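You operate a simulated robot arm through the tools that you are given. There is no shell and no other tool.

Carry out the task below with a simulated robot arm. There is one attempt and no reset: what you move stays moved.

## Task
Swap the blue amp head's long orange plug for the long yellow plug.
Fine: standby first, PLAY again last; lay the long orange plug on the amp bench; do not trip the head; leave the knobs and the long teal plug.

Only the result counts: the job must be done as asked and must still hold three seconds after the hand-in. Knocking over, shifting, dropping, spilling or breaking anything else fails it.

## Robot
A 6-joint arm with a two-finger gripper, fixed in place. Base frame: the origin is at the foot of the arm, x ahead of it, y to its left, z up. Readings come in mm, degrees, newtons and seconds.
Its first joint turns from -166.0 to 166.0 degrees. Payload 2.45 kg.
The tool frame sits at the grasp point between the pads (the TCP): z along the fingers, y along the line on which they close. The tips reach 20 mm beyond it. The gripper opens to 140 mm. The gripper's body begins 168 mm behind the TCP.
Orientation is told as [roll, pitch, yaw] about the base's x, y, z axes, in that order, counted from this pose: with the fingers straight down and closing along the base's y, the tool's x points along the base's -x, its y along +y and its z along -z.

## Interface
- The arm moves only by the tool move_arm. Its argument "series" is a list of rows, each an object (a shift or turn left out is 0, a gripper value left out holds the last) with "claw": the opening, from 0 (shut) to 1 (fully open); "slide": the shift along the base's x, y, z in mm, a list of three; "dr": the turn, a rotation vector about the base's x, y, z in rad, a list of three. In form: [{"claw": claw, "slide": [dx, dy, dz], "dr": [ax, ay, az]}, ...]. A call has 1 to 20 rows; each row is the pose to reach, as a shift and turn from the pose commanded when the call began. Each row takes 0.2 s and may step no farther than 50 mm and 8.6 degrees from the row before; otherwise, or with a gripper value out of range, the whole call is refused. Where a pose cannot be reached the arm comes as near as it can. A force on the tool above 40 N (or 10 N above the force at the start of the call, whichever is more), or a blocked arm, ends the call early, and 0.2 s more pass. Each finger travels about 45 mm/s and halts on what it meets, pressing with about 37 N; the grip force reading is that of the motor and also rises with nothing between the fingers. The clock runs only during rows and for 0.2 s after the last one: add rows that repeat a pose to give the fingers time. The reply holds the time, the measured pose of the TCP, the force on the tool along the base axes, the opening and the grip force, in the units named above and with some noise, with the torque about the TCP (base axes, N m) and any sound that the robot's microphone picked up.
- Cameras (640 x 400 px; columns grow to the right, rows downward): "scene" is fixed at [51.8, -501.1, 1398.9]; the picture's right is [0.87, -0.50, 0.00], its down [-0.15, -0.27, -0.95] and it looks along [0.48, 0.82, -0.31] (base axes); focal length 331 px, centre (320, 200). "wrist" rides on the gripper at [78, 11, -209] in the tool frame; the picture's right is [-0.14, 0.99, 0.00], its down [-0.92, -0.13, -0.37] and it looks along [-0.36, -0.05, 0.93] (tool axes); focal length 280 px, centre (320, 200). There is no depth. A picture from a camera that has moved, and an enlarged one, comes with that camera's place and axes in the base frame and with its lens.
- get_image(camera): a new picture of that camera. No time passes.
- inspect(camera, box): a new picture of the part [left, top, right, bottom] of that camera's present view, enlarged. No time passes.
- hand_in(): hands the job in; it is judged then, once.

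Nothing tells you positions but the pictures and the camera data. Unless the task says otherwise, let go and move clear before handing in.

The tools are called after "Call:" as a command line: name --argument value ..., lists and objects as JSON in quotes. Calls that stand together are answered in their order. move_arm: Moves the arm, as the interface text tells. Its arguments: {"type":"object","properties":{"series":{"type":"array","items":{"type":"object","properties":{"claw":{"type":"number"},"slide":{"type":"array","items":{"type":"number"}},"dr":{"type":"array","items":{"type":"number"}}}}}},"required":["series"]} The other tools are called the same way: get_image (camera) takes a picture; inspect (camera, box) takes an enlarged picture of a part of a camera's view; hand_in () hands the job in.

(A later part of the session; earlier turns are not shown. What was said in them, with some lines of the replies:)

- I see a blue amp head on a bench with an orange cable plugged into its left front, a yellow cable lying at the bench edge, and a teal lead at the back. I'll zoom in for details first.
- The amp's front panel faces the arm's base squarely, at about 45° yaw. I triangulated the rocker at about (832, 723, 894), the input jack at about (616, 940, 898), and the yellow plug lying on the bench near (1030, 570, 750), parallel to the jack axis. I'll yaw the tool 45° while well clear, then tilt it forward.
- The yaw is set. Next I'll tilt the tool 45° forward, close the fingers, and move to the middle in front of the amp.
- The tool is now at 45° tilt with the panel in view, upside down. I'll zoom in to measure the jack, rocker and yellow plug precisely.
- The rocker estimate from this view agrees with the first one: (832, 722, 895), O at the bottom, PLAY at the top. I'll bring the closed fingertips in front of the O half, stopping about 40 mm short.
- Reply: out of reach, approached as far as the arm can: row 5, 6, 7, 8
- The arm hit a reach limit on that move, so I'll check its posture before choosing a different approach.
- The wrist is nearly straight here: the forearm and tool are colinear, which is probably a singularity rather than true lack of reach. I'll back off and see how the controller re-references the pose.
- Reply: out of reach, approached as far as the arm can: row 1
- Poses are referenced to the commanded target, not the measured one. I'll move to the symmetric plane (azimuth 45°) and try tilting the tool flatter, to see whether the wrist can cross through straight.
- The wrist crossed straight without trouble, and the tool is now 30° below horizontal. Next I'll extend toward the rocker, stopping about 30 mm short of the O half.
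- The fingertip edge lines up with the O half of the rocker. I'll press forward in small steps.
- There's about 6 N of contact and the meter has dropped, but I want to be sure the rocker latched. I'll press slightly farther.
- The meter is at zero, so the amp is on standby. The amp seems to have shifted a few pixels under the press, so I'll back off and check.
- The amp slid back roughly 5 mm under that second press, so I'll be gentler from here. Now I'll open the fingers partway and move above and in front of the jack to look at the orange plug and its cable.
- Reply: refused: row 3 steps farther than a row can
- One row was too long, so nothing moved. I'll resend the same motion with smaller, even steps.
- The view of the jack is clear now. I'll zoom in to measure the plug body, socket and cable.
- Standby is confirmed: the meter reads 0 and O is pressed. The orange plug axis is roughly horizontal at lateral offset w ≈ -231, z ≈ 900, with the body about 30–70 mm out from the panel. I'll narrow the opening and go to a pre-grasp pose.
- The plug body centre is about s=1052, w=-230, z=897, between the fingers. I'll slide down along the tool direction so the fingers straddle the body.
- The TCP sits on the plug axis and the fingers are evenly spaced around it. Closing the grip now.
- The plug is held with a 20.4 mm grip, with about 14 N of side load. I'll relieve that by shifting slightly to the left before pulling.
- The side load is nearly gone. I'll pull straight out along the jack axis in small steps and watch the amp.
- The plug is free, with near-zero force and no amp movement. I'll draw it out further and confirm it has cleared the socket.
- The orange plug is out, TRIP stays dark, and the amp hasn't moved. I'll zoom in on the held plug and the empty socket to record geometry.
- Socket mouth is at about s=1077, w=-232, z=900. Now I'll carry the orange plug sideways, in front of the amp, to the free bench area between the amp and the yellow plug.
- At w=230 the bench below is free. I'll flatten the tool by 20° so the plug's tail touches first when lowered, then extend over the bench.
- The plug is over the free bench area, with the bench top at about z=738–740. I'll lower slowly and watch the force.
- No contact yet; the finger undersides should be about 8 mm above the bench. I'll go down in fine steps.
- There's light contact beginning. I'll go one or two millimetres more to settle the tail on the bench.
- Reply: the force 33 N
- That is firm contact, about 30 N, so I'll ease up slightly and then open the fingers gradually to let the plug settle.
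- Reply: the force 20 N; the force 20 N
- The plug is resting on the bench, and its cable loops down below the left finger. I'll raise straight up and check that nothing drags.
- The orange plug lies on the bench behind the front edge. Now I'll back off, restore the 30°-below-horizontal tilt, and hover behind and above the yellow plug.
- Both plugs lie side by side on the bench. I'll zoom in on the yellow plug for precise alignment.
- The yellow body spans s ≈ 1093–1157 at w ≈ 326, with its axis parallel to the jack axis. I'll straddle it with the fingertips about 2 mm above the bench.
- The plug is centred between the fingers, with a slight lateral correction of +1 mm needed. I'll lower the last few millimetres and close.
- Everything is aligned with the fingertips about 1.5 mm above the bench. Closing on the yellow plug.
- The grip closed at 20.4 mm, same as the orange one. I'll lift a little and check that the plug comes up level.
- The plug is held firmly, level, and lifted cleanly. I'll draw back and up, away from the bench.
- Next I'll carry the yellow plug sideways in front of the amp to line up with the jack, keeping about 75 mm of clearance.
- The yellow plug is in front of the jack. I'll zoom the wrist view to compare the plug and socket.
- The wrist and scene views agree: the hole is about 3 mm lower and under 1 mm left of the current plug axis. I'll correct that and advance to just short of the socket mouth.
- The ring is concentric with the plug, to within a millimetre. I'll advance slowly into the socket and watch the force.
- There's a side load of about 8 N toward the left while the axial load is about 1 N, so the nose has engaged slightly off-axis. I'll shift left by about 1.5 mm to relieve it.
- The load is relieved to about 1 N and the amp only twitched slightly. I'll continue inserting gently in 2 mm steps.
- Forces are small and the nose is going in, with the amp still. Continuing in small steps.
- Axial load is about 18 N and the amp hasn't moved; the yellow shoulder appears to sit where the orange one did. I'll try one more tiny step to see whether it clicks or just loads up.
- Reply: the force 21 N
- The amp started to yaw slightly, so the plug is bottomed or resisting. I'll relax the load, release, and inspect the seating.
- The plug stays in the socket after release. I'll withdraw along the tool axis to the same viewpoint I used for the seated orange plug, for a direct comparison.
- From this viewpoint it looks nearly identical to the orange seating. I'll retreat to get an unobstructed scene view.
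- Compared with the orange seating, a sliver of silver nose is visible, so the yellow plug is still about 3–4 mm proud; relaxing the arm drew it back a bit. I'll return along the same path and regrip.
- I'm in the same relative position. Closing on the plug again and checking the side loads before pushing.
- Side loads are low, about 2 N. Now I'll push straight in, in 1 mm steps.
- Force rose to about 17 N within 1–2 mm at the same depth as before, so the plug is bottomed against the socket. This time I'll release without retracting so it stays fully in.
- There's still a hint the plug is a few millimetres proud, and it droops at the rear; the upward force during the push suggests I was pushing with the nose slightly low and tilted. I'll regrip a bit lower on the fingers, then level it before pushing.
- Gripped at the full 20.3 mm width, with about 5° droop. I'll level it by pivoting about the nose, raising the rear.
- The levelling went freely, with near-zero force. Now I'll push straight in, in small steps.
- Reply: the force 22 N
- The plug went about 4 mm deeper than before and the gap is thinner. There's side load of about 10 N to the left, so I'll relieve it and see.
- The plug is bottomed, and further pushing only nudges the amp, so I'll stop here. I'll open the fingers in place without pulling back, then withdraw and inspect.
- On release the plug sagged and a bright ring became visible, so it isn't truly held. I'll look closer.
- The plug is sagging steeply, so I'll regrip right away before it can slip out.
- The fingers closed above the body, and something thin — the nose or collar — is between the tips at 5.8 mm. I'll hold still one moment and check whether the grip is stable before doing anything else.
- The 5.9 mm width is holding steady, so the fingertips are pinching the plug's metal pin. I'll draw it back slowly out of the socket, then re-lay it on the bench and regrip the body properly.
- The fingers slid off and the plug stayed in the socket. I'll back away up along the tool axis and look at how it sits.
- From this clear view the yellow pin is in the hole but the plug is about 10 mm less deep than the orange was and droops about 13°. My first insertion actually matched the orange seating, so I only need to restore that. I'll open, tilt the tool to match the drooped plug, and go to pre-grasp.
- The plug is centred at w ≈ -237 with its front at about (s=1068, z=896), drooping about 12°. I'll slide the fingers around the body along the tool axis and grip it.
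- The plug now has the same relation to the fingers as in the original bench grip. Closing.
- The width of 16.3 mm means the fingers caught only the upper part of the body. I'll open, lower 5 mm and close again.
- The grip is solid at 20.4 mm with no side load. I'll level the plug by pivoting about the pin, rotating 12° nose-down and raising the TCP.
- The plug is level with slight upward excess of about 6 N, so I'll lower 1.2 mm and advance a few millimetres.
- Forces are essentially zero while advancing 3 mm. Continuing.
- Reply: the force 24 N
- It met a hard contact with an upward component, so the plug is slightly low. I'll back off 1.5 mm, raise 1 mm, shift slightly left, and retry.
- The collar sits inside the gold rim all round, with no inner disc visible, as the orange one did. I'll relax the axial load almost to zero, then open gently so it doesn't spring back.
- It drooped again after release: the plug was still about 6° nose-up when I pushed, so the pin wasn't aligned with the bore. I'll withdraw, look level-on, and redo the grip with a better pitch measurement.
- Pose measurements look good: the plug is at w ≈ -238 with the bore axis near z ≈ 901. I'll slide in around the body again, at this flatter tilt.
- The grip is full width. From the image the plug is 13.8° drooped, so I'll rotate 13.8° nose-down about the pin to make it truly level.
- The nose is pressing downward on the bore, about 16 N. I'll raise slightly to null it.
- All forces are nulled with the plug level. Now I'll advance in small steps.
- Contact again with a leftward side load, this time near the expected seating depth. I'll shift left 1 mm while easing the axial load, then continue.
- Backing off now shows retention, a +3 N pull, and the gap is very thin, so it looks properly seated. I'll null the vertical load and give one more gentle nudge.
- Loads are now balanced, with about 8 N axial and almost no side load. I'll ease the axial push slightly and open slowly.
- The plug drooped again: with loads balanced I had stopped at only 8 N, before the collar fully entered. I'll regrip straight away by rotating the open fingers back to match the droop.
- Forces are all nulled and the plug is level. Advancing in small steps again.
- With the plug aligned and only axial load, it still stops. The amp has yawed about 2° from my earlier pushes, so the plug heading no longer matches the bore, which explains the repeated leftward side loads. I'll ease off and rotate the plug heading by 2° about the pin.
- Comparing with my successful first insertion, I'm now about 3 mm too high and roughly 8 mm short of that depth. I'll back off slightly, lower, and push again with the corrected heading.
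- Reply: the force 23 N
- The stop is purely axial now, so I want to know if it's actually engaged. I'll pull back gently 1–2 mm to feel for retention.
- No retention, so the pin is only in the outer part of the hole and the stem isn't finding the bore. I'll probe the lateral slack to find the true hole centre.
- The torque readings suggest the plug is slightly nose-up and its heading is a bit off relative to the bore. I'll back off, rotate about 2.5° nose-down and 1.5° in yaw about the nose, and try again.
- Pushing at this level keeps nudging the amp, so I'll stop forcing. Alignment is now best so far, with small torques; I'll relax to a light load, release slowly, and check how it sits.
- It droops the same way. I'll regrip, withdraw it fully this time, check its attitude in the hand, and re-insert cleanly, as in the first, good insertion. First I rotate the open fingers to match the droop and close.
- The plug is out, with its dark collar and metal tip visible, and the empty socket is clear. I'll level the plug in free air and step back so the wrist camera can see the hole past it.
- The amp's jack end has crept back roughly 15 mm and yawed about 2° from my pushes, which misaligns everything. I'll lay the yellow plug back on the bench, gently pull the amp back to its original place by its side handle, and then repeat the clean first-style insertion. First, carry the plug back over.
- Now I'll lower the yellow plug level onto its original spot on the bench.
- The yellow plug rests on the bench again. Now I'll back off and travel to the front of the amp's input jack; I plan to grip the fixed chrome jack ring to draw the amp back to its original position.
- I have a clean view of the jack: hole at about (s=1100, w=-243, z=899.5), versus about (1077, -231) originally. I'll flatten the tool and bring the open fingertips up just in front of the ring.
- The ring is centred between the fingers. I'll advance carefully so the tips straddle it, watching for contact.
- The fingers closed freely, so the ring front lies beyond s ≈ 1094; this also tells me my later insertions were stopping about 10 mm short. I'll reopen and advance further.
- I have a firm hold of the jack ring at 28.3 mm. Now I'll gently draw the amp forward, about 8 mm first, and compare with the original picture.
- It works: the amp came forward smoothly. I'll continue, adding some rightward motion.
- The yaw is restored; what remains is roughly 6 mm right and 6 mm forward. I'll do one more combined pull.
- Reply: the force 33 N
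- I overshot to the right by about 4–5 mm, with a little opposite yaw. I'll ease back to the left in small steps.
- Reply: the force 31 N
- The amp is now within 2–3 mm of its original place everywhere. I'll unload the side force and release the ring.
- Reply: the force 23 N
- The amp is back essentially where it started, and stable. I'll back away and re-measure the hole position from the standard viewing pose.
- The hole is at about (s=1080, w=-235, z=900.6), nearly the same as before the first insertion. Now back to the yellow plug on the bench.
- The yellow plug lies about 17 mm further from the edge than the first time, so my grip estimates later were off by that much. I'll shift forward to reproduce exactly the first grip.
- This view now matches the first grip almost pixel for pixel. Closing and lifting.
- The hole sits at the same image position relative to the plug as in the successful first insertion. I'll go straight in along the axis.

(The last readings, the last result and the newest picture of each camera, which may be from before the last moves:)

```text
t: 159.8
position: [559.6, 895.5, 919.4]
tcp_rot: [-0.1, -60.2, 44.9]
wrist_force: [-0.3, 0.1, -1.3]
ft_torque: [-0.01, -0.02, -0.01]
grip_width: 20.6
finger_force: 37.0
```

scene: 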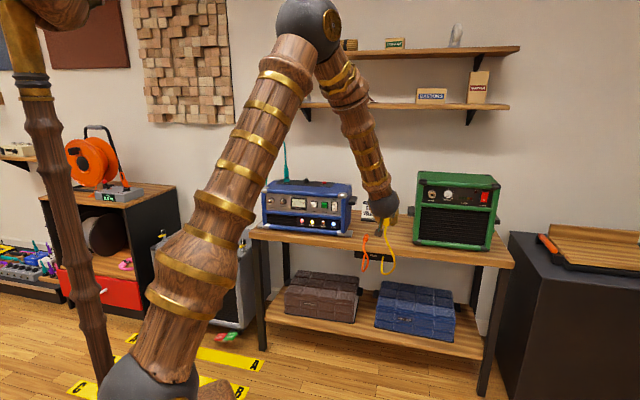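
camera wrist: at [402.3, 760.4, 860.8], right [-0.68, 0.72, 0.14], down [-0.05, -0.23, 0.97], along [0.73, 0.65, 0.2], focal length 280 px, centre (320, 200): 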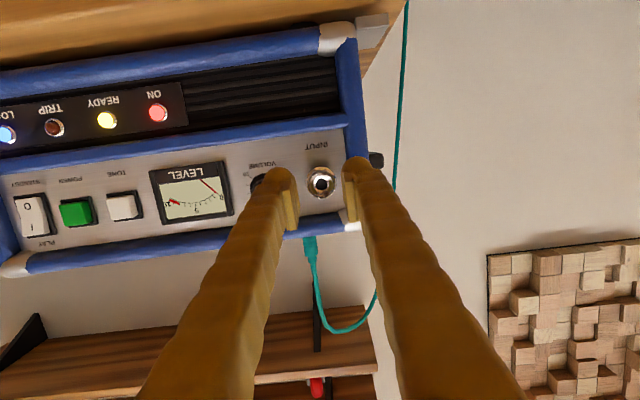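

Lowering 1 mm let the pin slip in freely. Continuing.

Call:
move_arm --series '[{"slide": [1.4, 1.4, 0]}, {"slide": [2.8, 2.8, 0]}]'

```text
t: 160.4
position: [561.8, 898.2, 918.6]
tcp_rot: [-0.1, -60.2, 45.0]
wrist_force: [-0.2, 1.3, 0.6]
ft_torque: [0.03, -0.02, 0.02]
grip_width: 20.3
finger_force: 37.2
```

Call:
move_arm --series '[{"slide": [1.4, 1.4, 0]}, {"slide": [2.8, 2.8, 0]}]'

```text
t: 161.0
position: [564.7, 901.2, 919.1]
tcp_rot: [-0.1, -60.2, 45.1]
wrist_force: [-0.2, 0.1, 0.0]
ft_torque: [0.01, 0.0, 0.03]
grip_width: 20.5
finger_force: 36.5
```

No resistance at s=1036, better than any previous attempt. Continuing.

Call:
move_arm --series '[{"slide": [1.4, 1.4, 0]}, {"slide": [2.8, 2.8, 0]}]'

Call:
inspect --camera "wrist" --box '[280, 150, 360, 220]'

```text
t: 161.6
position: [566.4, 902.1, 919.9]
tcp_rot: [0.0, -60.1, 45.0]
wrist_force: [-13.4, -10.8, 3.7]
ft_torque: [-0.07, 0.14, 0.08]
grip_width: 20.6
finger_force: 36.8
```

```text
5.71 times, centred on (320, 185) of wrist
camera zoom: at [404.4, 755.1, 954.7], right [-0.65, 0.75, 0.12], down [0.19, 0.01, 0.98], along [0.74, 0.66, -0.15], focal length 1602 px, centre (320, 286)
```

zoom: 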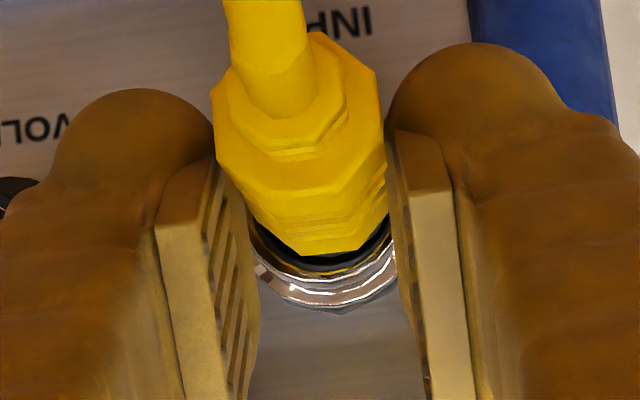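

Same stop as in the first insertion, with about 17 N axial and clean alignment. I'll repeat exactly what I did then: one small extra press, relax, release.

Call:
move_arm --series '[{"slide": [0.6, 0.6, 0.3]}, {"slide": [1.0, 1.0, 0.5]}]'

Call:
inspect --camera "scene" --box '[255, 175, 360, 240]'

```text
t: 162.2
position: [568.5, 904.9, 919.4]
tcp_rot: [-0.1, -60.1, 45.0]
wrist_force: [-19.0, -7.1, 4.9]
ft_torque: [0.02, 0.16, 0.31]
grip_width: 20.5
finger_force: 37.5
```

```text
6.10 times, centred on (308, 208) of scene
camera zoom: at [51.8, -501.1, 1398.9], right [0.87, -0.5, 0.0], down [-0.15, -0.27, -0.95], along [0.48, 0.82, -0.31], focal length 2020 px, centre (396, 154)
```

zoom: 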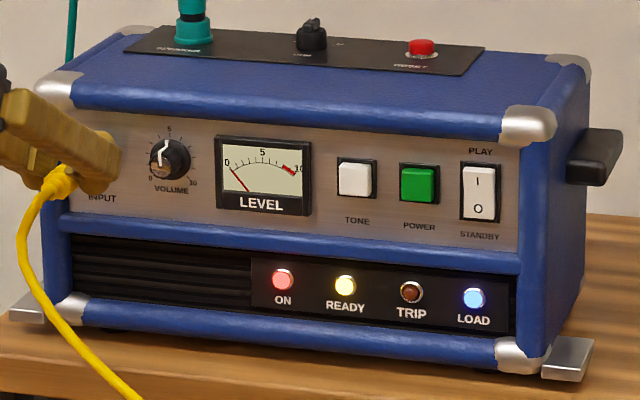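

Call:
move_arm --series '[{"slide": [-0.8, -0.8, -0.3]}, {"slide": [-1.3, -1.3, -0.5]}]'

```text
t: 162.8
position: [567.6, 903.1, 919.3]
tcp_rot: [-0.1, -60.1, 45.0]
wrist_force: [-7.9, 9.7, -3.4]
ft_torque: [0.09, 0.22, 0.37]
grip_width: 20.2
finger_force: 36.8
```

The readings match the first insertion's pattern. Opening the same way now.

Call:
move_arm --series '[{"claw": 0.2}, {"claw": 0.26}, {"claw": 0.3}, {"claw": 0.3}]'

Call:
inspect --camera "wrist" --box '[280, 150, 360, 220]'

Call:
inspect --camera "scene" --box '[255, 190, 287, 216]'

```text
t: 163.8
position: [567.1, 903.1, 919.3]
tcp_rot: [-0.2, -60.2, 45.0]
wrist_force: [0.1, 0.4, 0.4]
ft_torque: [-0.01, 0.01, 0.0]
grip_width: 42.2
finger_force: 0.0
```

```text
5.71 times, centred on (320, 185) of wrist
camera zoom: at [404.9, 754.6, 954.6], right [-0.65, 0.75, 0.12], down [0.19, 0.01, 0.98], along [0.74, 0.66, -0.15], focal length 1602 px, centre (320, 286)
```

zoom: 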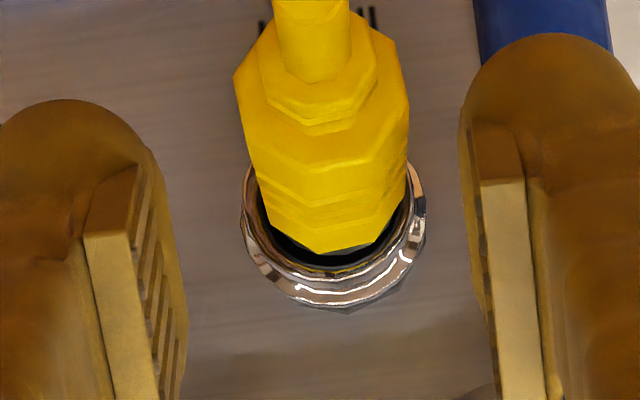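

```text
15.38 times, centred on (271, 203) of scene
camera zoom: at [51.8, -501.1, 1398.9], right [0.87, -0.5, 0.0], down [-0.15, -0.27, -0.95], along [0.48, 0.82, -0.31], focal length 5098 px, centre (1074, 154)
```

zoom: 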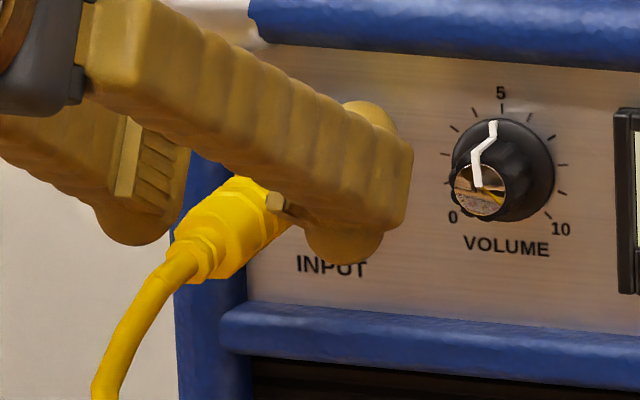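

This looks like the good first seating: slight droop only and the collar inside the rim. I'll withdraw along the tool axis without touching it and inspect.

Call:
move_arm --series '[{"slide": [-9, -9, 7]}, {"slide": [-20, -20, 16]}, {"slide": [-40, -40, 32]}, {"slide": [-65, -65, 52]}, {"slide": [-93, -100, 79]}, {"slide": [-93, -100, 79]}]'

Call:
inspect --camera "scene" --box '[255, 185, 305, 225]'

Call:
inspect --camera "scene" --box '[262, 192, 286, 212]'

Call:
inspect --camera "wrist" --box '[270, 60, 370, 200]'

Call:
inspect --camera "scene" --box '[255, 175, 360, 240]'

```text
refused: row 5 steps farther than a row can; nothing moved
```

```text
10.00 times, centred on (280, 205) of scene
camera zoom: at [51.8, -501.1, 1398.9], right [0.87, -0.5, 0.0], down [-0.15, -0.27, -0.95], along [0.48, 0.82, -0.31], focal length 3314 px, centre (720, 150)
```

zoom: 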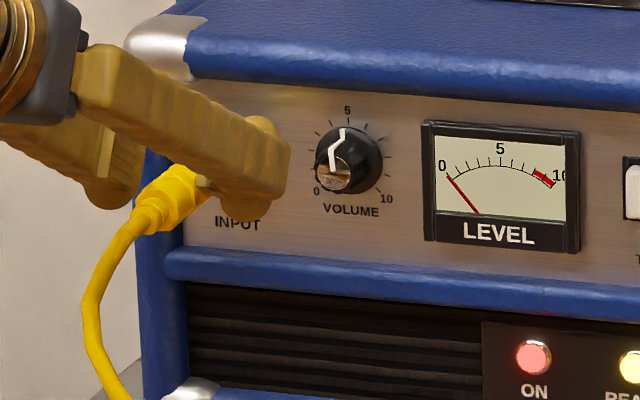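

```text
16.00 times, centred on (274, 202) of scene
camera zoom: at [51.8, -501.1, 1398.9], right [0.87, -0.5, 0.0], down [-0.15, -0.27, -0.95], along [0.48, 0.82, -0.31], focal length 5302 px, centre (1056, 168)
```

zoom: 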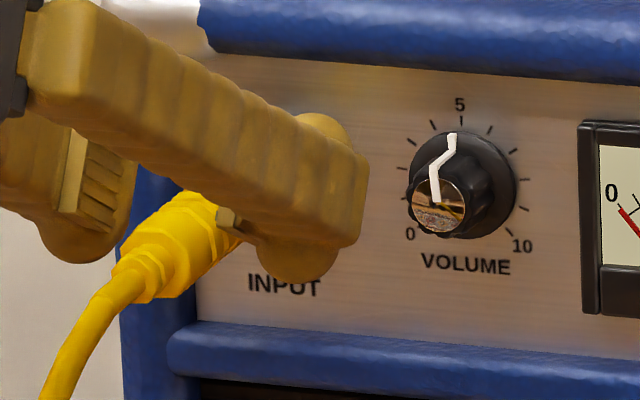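

```text
2.86 times, centred on (320, 130) of wrist
camera zoom: at [404.9, 754.6, 954.6], right [-0.65, 0.75, 0.12], down [0.19, 0.01, 0.98], along [0.74, 0.66, -0.15], focal length 801 px, centre (320, 400)
```

zoom: 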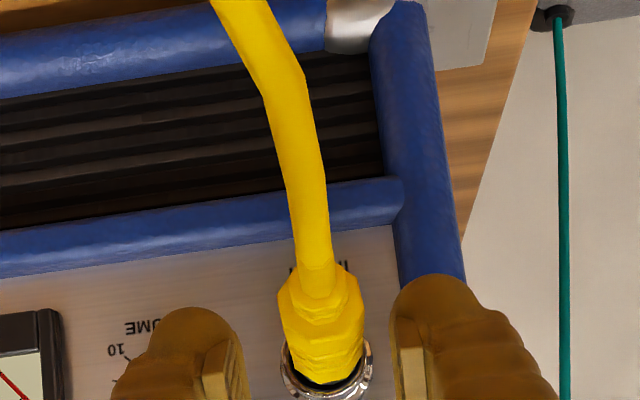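

```text
6.10 times, centred on (308, 208) of scene
camera zoom: at [51.8, -501.1, 1398.9], right [0.87, -0.5, 0.0], down [-0.15, -0.27, -0.95], along [0.48, 0.82, -0.31], focal length 2020 px, centre (396, 154)
```

zoom: 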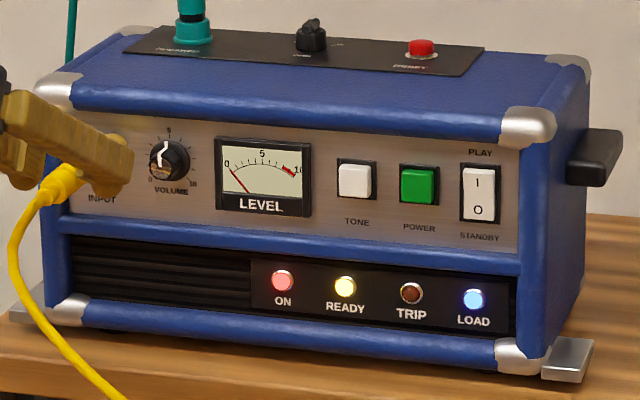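

The last retreat was refused for one oversized step. I'll resend it with shorter rows.

Call:
move_arm --series '[{"slide": [-9, -9, 7]}, {"slide": [-20, -20, 16]}, {"slide": [-40, -40, 32]}, {"slide": [-62, -62, 50]}, {"slide": [-80, -83, 66]}, {"slide": [-93, -100, 79]}, {"slide": [-93, -100, 79]}]'

Call:
inspect --camera "scene" --box '[255, 185, 305, 225]'

Call:
inspect --camera "scene" --box '[262, 192, 286, 212]'

Call:
inspect --camera "wrist" --box '[270, 60, 370, 200]'

Call:
inspect --camera "wrist" --box '[300, 115, 350, 165]'

```text
t: 165.4
position: [472.6, 802.5, 998.4]
tcp_rot: [-0.1, -60.2, 45.0]
wrist_force: [-0.7, -0.1, -0.9]
ft_torque: [-0.02, 0.06, -0.03]
grip_width: 41.6
finger_force: 0.0
```

```text
10.00 times, centred on (280, 205) of scene
camera zoom: at [51.8, -501.1, 1398.9], right [0.87, -0.5, 0.0], down [-0.15, -0.27, -0.95], along [0.48, 0.82, -0.31], focal length 3314 px, centre (720, 150)
```

zoom: 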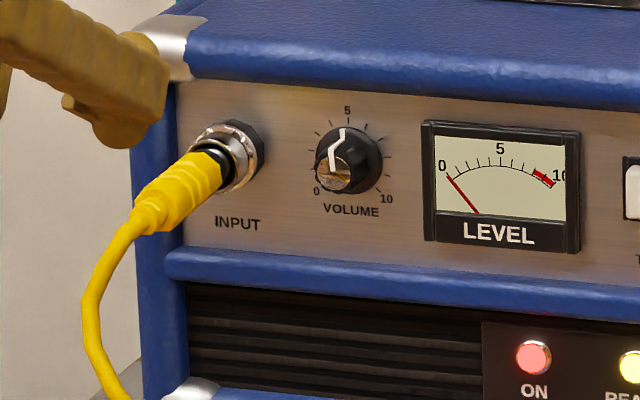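

```text
16.00 times, centred on (274, 202) of scene
camera zoom: at [51.8, -501.1, 1398.9], right [0.87, -0.5, 0.0], down [-0.15, -0.27, -0.95], along [0.48, 0.82, -0.31], focal length 5302 px, centre (1056, 168)
```

zoom: 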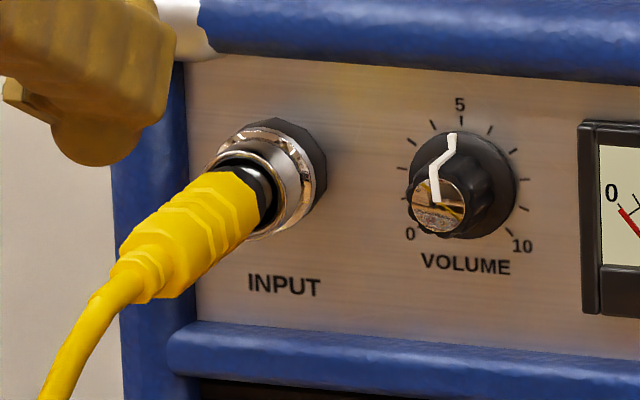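

```text
2.86 times, centred on (320, 130) of wrist
camera zoom: at [311.1, 654.6, 1033.8], right [-0.65, 0.75, 0.12], down [0.19, 0.01, 0.98], along [0.74, 0.66, -0.15], focal length 801 px, centre (320, 400)
```

zoom: 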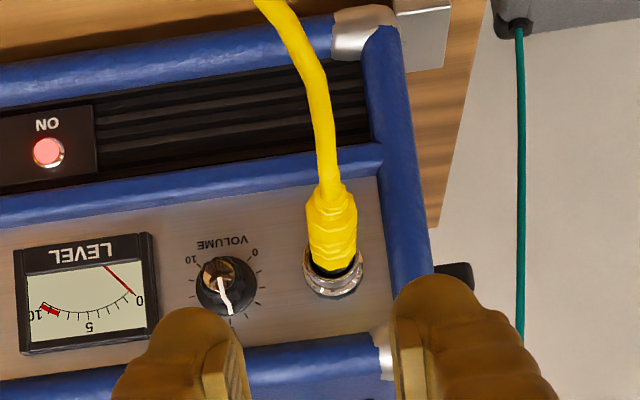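

```text
8.00 times, centred on (325, 140) of wrist
camera zoom: at [311.1, 654.6, 1033.8], right [-0.65, 0.75, 0.12], down [0.19, 0.01, 0.98], along [0.74, 0.66, -0.15], focal length 2243 px, centre (280, 680)
```

zoom: 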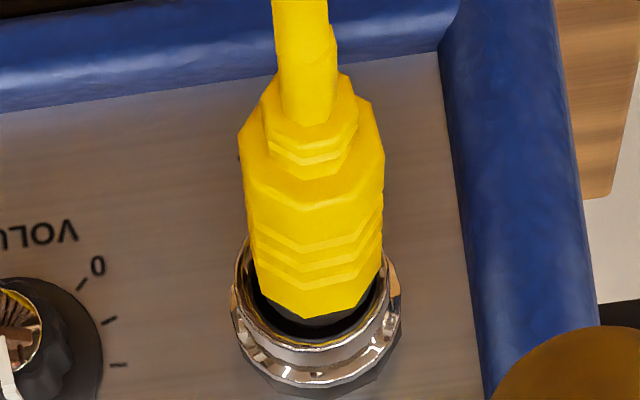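

The yellow plug now sits exactly as the orange one did: collar inside the rim, level, no bright disc showing. Next I'll close the fingers and move in front of the upper (PLAY) half of the rocker.

Call:
move_arm --series '[{"claw": 0, "slide": [29.7, -24.7, 0]}, {"slide": [59.3, -49.4, 0]}, {"slide": [89, -74.1, 0]}, {"slide": [118.6, -98.8, 0]}, {"slide": [148.3, -123.6, 0]}, {"slide": [178, -148.3, 0]}, {"slide": [207.6, -173, 0]}, {"slide": [237.3, -197.7, 0]}, {"slide": [257, -178, -25]}, {"slide": [277, -158, -50]}, {"slide": [298, -137, -75]}, {"slide": [318.8, -116.2, -97.5]}, {"slide": [318.8, -116.2, -97.5]}]'

Call:
inspect --camera "wrist" --box '[260, 130, 420, 250]'

Call:
inspect --camera "scene" --box '[255, 175, 360, 240]'

```text
t: 168.2
position: [792.8, 685.9, 901.4]
tcp_rot: [0.0, -60.2, 45.0]
wrist_force: [0.5, 0.1, 0.2]
ft_torque: [-0.01, -0.03, 0.01]
grip_width: 0.1
finger_force: 29.1
```

```text
3.33 times, centred on (340, 190) of wrist
camera zoom: at [631.2, 537.7, 936.3], right [-0.65, 0.75, 0.12], down [0.19, 0.01, 0.98], along [0.74, 0.66, -0.15], focal length 935 px, centre (253, 233)
```

zoom: 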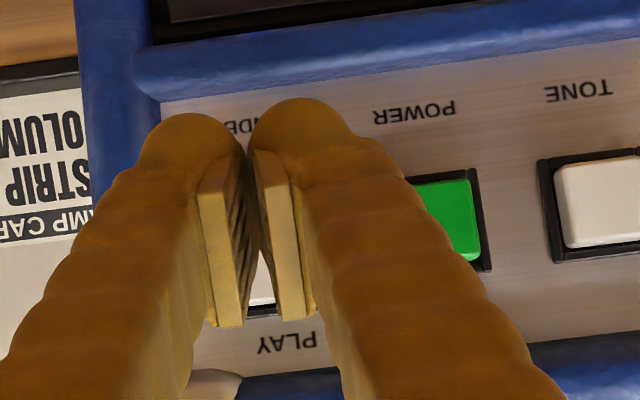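

```text
6.10 times, centred on (308, 208) of scene
camera zoom: at [51.8, -501.1, 1398.9], right [0.87, -0.5, 0.0], down [-0.15, -0.27, -0.95], along [0.48, 0.82, -0.31], focal length 2020 px, centre (396, 154)
```

zoom: 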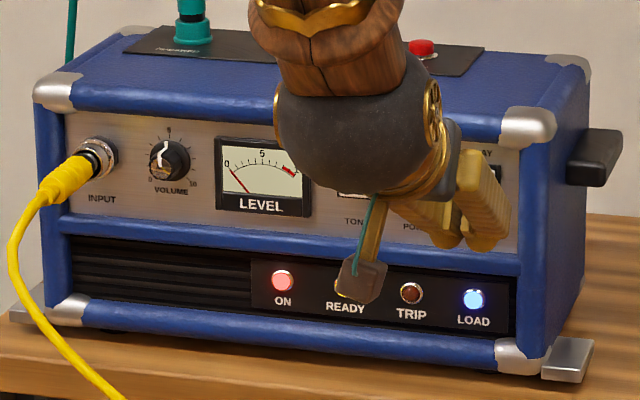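

The tips line up with the upper half of the rocker (about 2 mm lateral correction). I'll approach and press very gently, watching force and the meter.

Call:
move_arm --series '[{"slide": [4, 7, 0]}, {"slide": [10, 13, 0]}, {"slide": [14, 17, 0]}, {"slide": [15.5, 18.5, 0]}]'

```text
t: 169.2
position: [809.5, 704.2, 900.9]
tcp_rot: [-0.1, -60.1, 45.0]
wrist_force: [-0.3, 0.3, -0.8]
ft_torque: [0.0, -0.01, -0.03]
grip_width: 0.0
finger_force: 29.7
```

Call:
move_arm --series '[{"slide": [1, 1, 0]}, {"slide": [2, 2, 0]}, {"slide": [3, 3, 0]}]'

Call:
inspect --camera "scene" --box '[255, 175, 360, 240]'

```text
t: 170.0
position: [811.1, 708.1, 901.3]
tcp_rot: [-0.2, -60.2, 45.0]
wrist_force: [-0.2, 0.0, -0.3]
ft_torque: [-0.01, -0.03, -0.01]
grip_width: 0.0
finger_force: 29.3
```

```text
6.10 times, centred on (308, 208) of scene
camera zoom: at [51.8, -501.1, 1398.9], right [0.87, -0.5, 0.0], down [-0.15, -0.27, -0.95], along [0.48, 0.82, -0.31], focal length 2020 px, centre (396, 154)
```

zoom: 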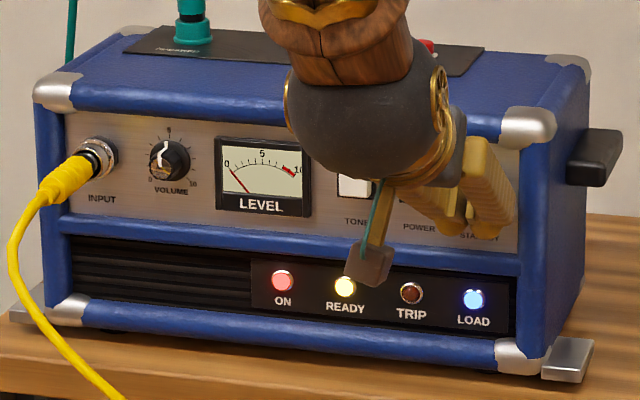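

Call:
move_arm --series '[{"slide": [1, 1, 0]}, {"slide": [2, 2, 0]}, {"slide": [2.5, 2.5, 0]}]'

Call:
inspect --camera "scene" --box '[255, 175, 360, 240]'

```text
t: 170.8
position: [814.5, 710.1, 900.8]
tcp_rot: [-0.2, -60.3, 44.9]
wrist_force: [-7.7, -8.3, 3.7]
ft_torque: [0.06, -0.08, 0.03]
grip_width: 6.1
finger_force: 29.2
```

```text
6.10 times, centred on (308, 208) of scene
camera zoom: at [51.8, -501.1, 1398.9], right [0.87, -0.5, 0.0], down [-0.15, -0.27, -0.95], along [0.48, 0.82, -0.31], focal length 2020 px, centre (396, 154)
```

zoom: 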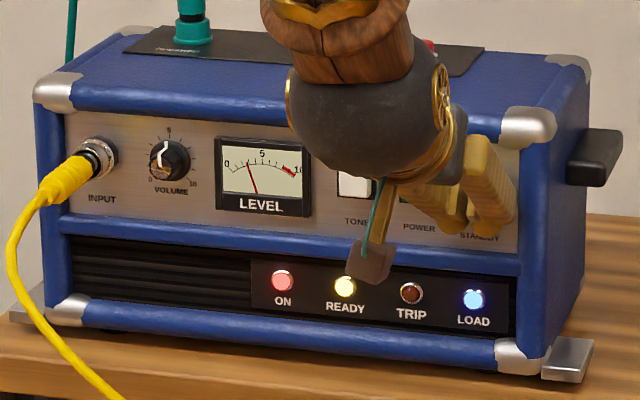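

The meter needle is rising and TRIP is dark, so PLAY is on and the yellow lead carries signal. I'll back off straight away.

Call:
move_arm --series '[{"slide": [-3, -3, 0]}, {"slide": [-15, -15, 0]}, {"slide": [-35, -35, 5]}, {"slide": [-60, -60, 15]}, {"slide": [-90, -90, 25]}, {"slide": [-115, -115, 35]}]'

Call:
inspect --camera "scene" --box '[255, 175, 360, 240]'

Call:
inspect --camera "scene" --box '[240, 160, 420, 280]'

```text
t: 172.2
position: [699.3, 595.5, 934.9]
tcp_rot: [-0.1, -60.1, 45.0]
wrist_force: [-0.1, 0.7, 0.4]
ft_torque: [-0.01, 0.01, 0.02]
grip_width: 0.0
finger_force: 29.4
```

```text
6.10 times, centred on (308, 208) of scene
camera zoom: at [51.8, -501.1, 1398.9], right [0.87, -0.5, 0.0], down [-0.15, -0.27, -0.95], along [0.48, 0.82, -0.31], focal length 2020 px, centre (396, 154)
```

zoom: 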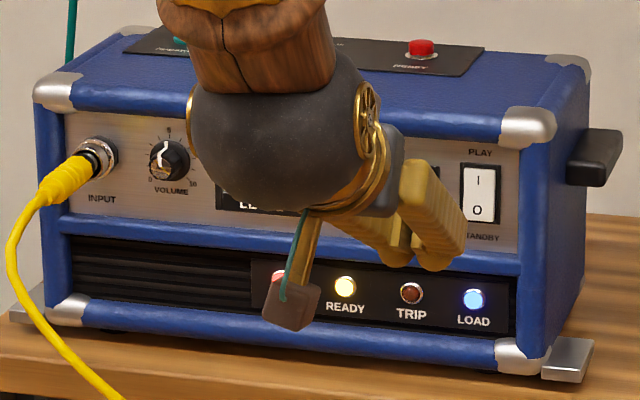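

```text
3.33 times, centred on (330, 220) of scene
camera zoom: at [51.8, -501.1, 1398.9], right [0.87, -0.5, 0.0], down [-0.15, -0.27, -0.95], along [0.48, 0.82, -0.31], focal length 1105 px, centre (287, 133)
```

zoom: 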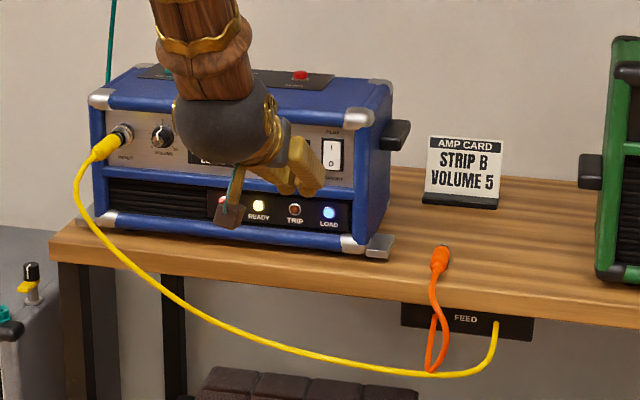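

I'll move well clear and up, then check the meter, lights and rocker once more.

Call:
move_arm --series '[{"slide": [-25, -25, 25]}, {"slide": [-50, -50, 50]}, {"slide": [-75, -75, 78]}, {"slide": [-100, -100, 105]}, {"slide": [-125, -105, 130]}, {"slide": [-150, -110, 150]}, {"slide": [-175, -90, 160]}, {"slide": [-200, -70, 160]}, {"slide": [-200, -70, 160]}]'

Call:
get_image --camera "scene"

Call:
inspect --camera "scene" --box '[255, 175, 360, 240]'

Call:
inspect --camera "scene" --box '[262, 192, 286, 212]'

Call:
get_image --camera "wrist"

```text
t: 174.2
position: [499.0, 526.2, 1095.7]
tcp_rot: [-0.1, -60.2, 45.0]
wrist_force: [0.5, 0.5, 0.3]
ft_torque: [0.01, -0.02, -0.03]
grip_width: 0.2
finger_force: 29.2
```

```text
taken
```

scene: 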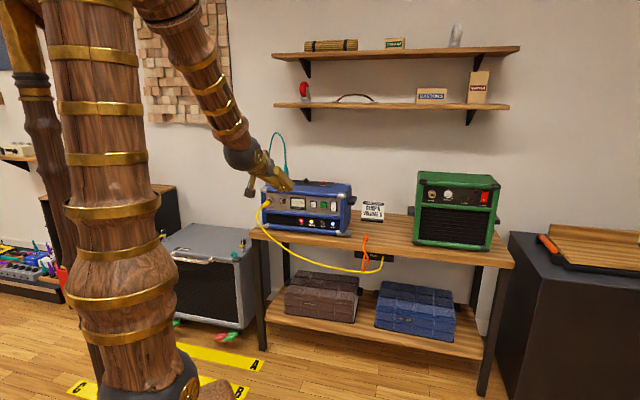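

```text
6.10 times, centred on (308, 208) of scene
camera zoom: at [51.8, -501.1, 1398.9], right [0.87, -0.5, 0.0], down [-0.15, -0.27, -0.95], along [0.48, 0.82, -0.31], focal length 2020 px, centre (396, 154)
```

zoom: 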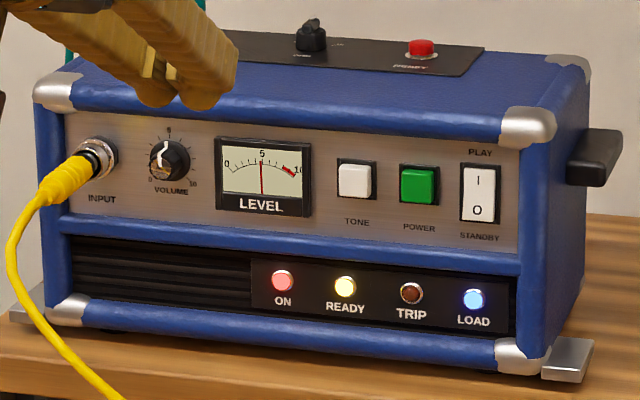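

```text
16.00 times, centred on (274, 202) of scene
camera zoom: at [51.8, -501.1, 1398.9], right [0.87, -0.5, 0.0], down [-0.15, -0.27, -0.95], along [0.48, 0.82, -0.31], focal length 5302 px, centre (1056, 168)
```

zoom: 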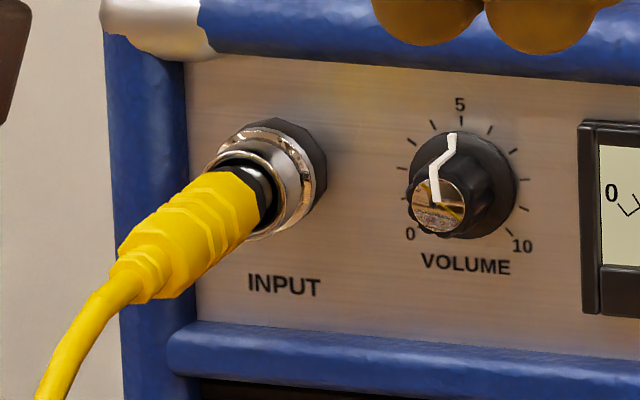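

```text
taken
camera wrist: at [336.2, 377.3, 1131.6], right [-0.65, 0.75, 0.12], down [0.19, 0.01, 0.98], along [0.74, 0.66, -0.15], focal length 280 px, centre (320, 200)
```

wrist: 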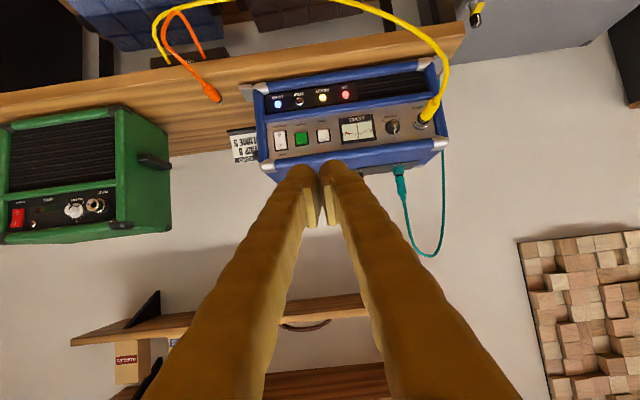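

The meter reads 5 as it did at the start, TRIP is dark, and PLAY is on. The yellow plug is seated, the orange plug lies on the bench, and the volume knob and teal plug look unchanged. The amp slid while I worked, but I drew it back and it looks within a few millimetres of where it started. The arm is clear, so I'm handing in.

Call:
hand_in

```text
The job is handed in.
```

I've handed the job in: the long yellow plug is in the blue amp head's input and the long orange plug is lying on the amp bench. The result hasn't come back.

- **Order:** I put the head on standby before pulling the orange plug. I only switched back to PLAY once the yellow one was seated.
- **State at the end:** the level meter reads 5 again, as it did at the start, and the TRIP light stayed dark whenever I checked it. The volume knob and the teal plug look unchanged, and the arm is well clear.
- **Amp movement:** the amp slid while I was working: a few millimetres from pressing the standby switch, then more during repeated tries at seating the yellow plug. At worst the input end was about 20 mm back with a 2° turn. I drew it back by gripping the fixed jack ring, and from the pictures it now sits within a few millimetres of where it started.
- **Yellow plug:** the first insertion was probably good, but I doubted it and re-seated it, which cost several more attempts. In the end I laid it back on the bench, regripped it level and inserted it again. It is held only by its fit in the socket, but it stayed put after I released it and switched to PLAY.
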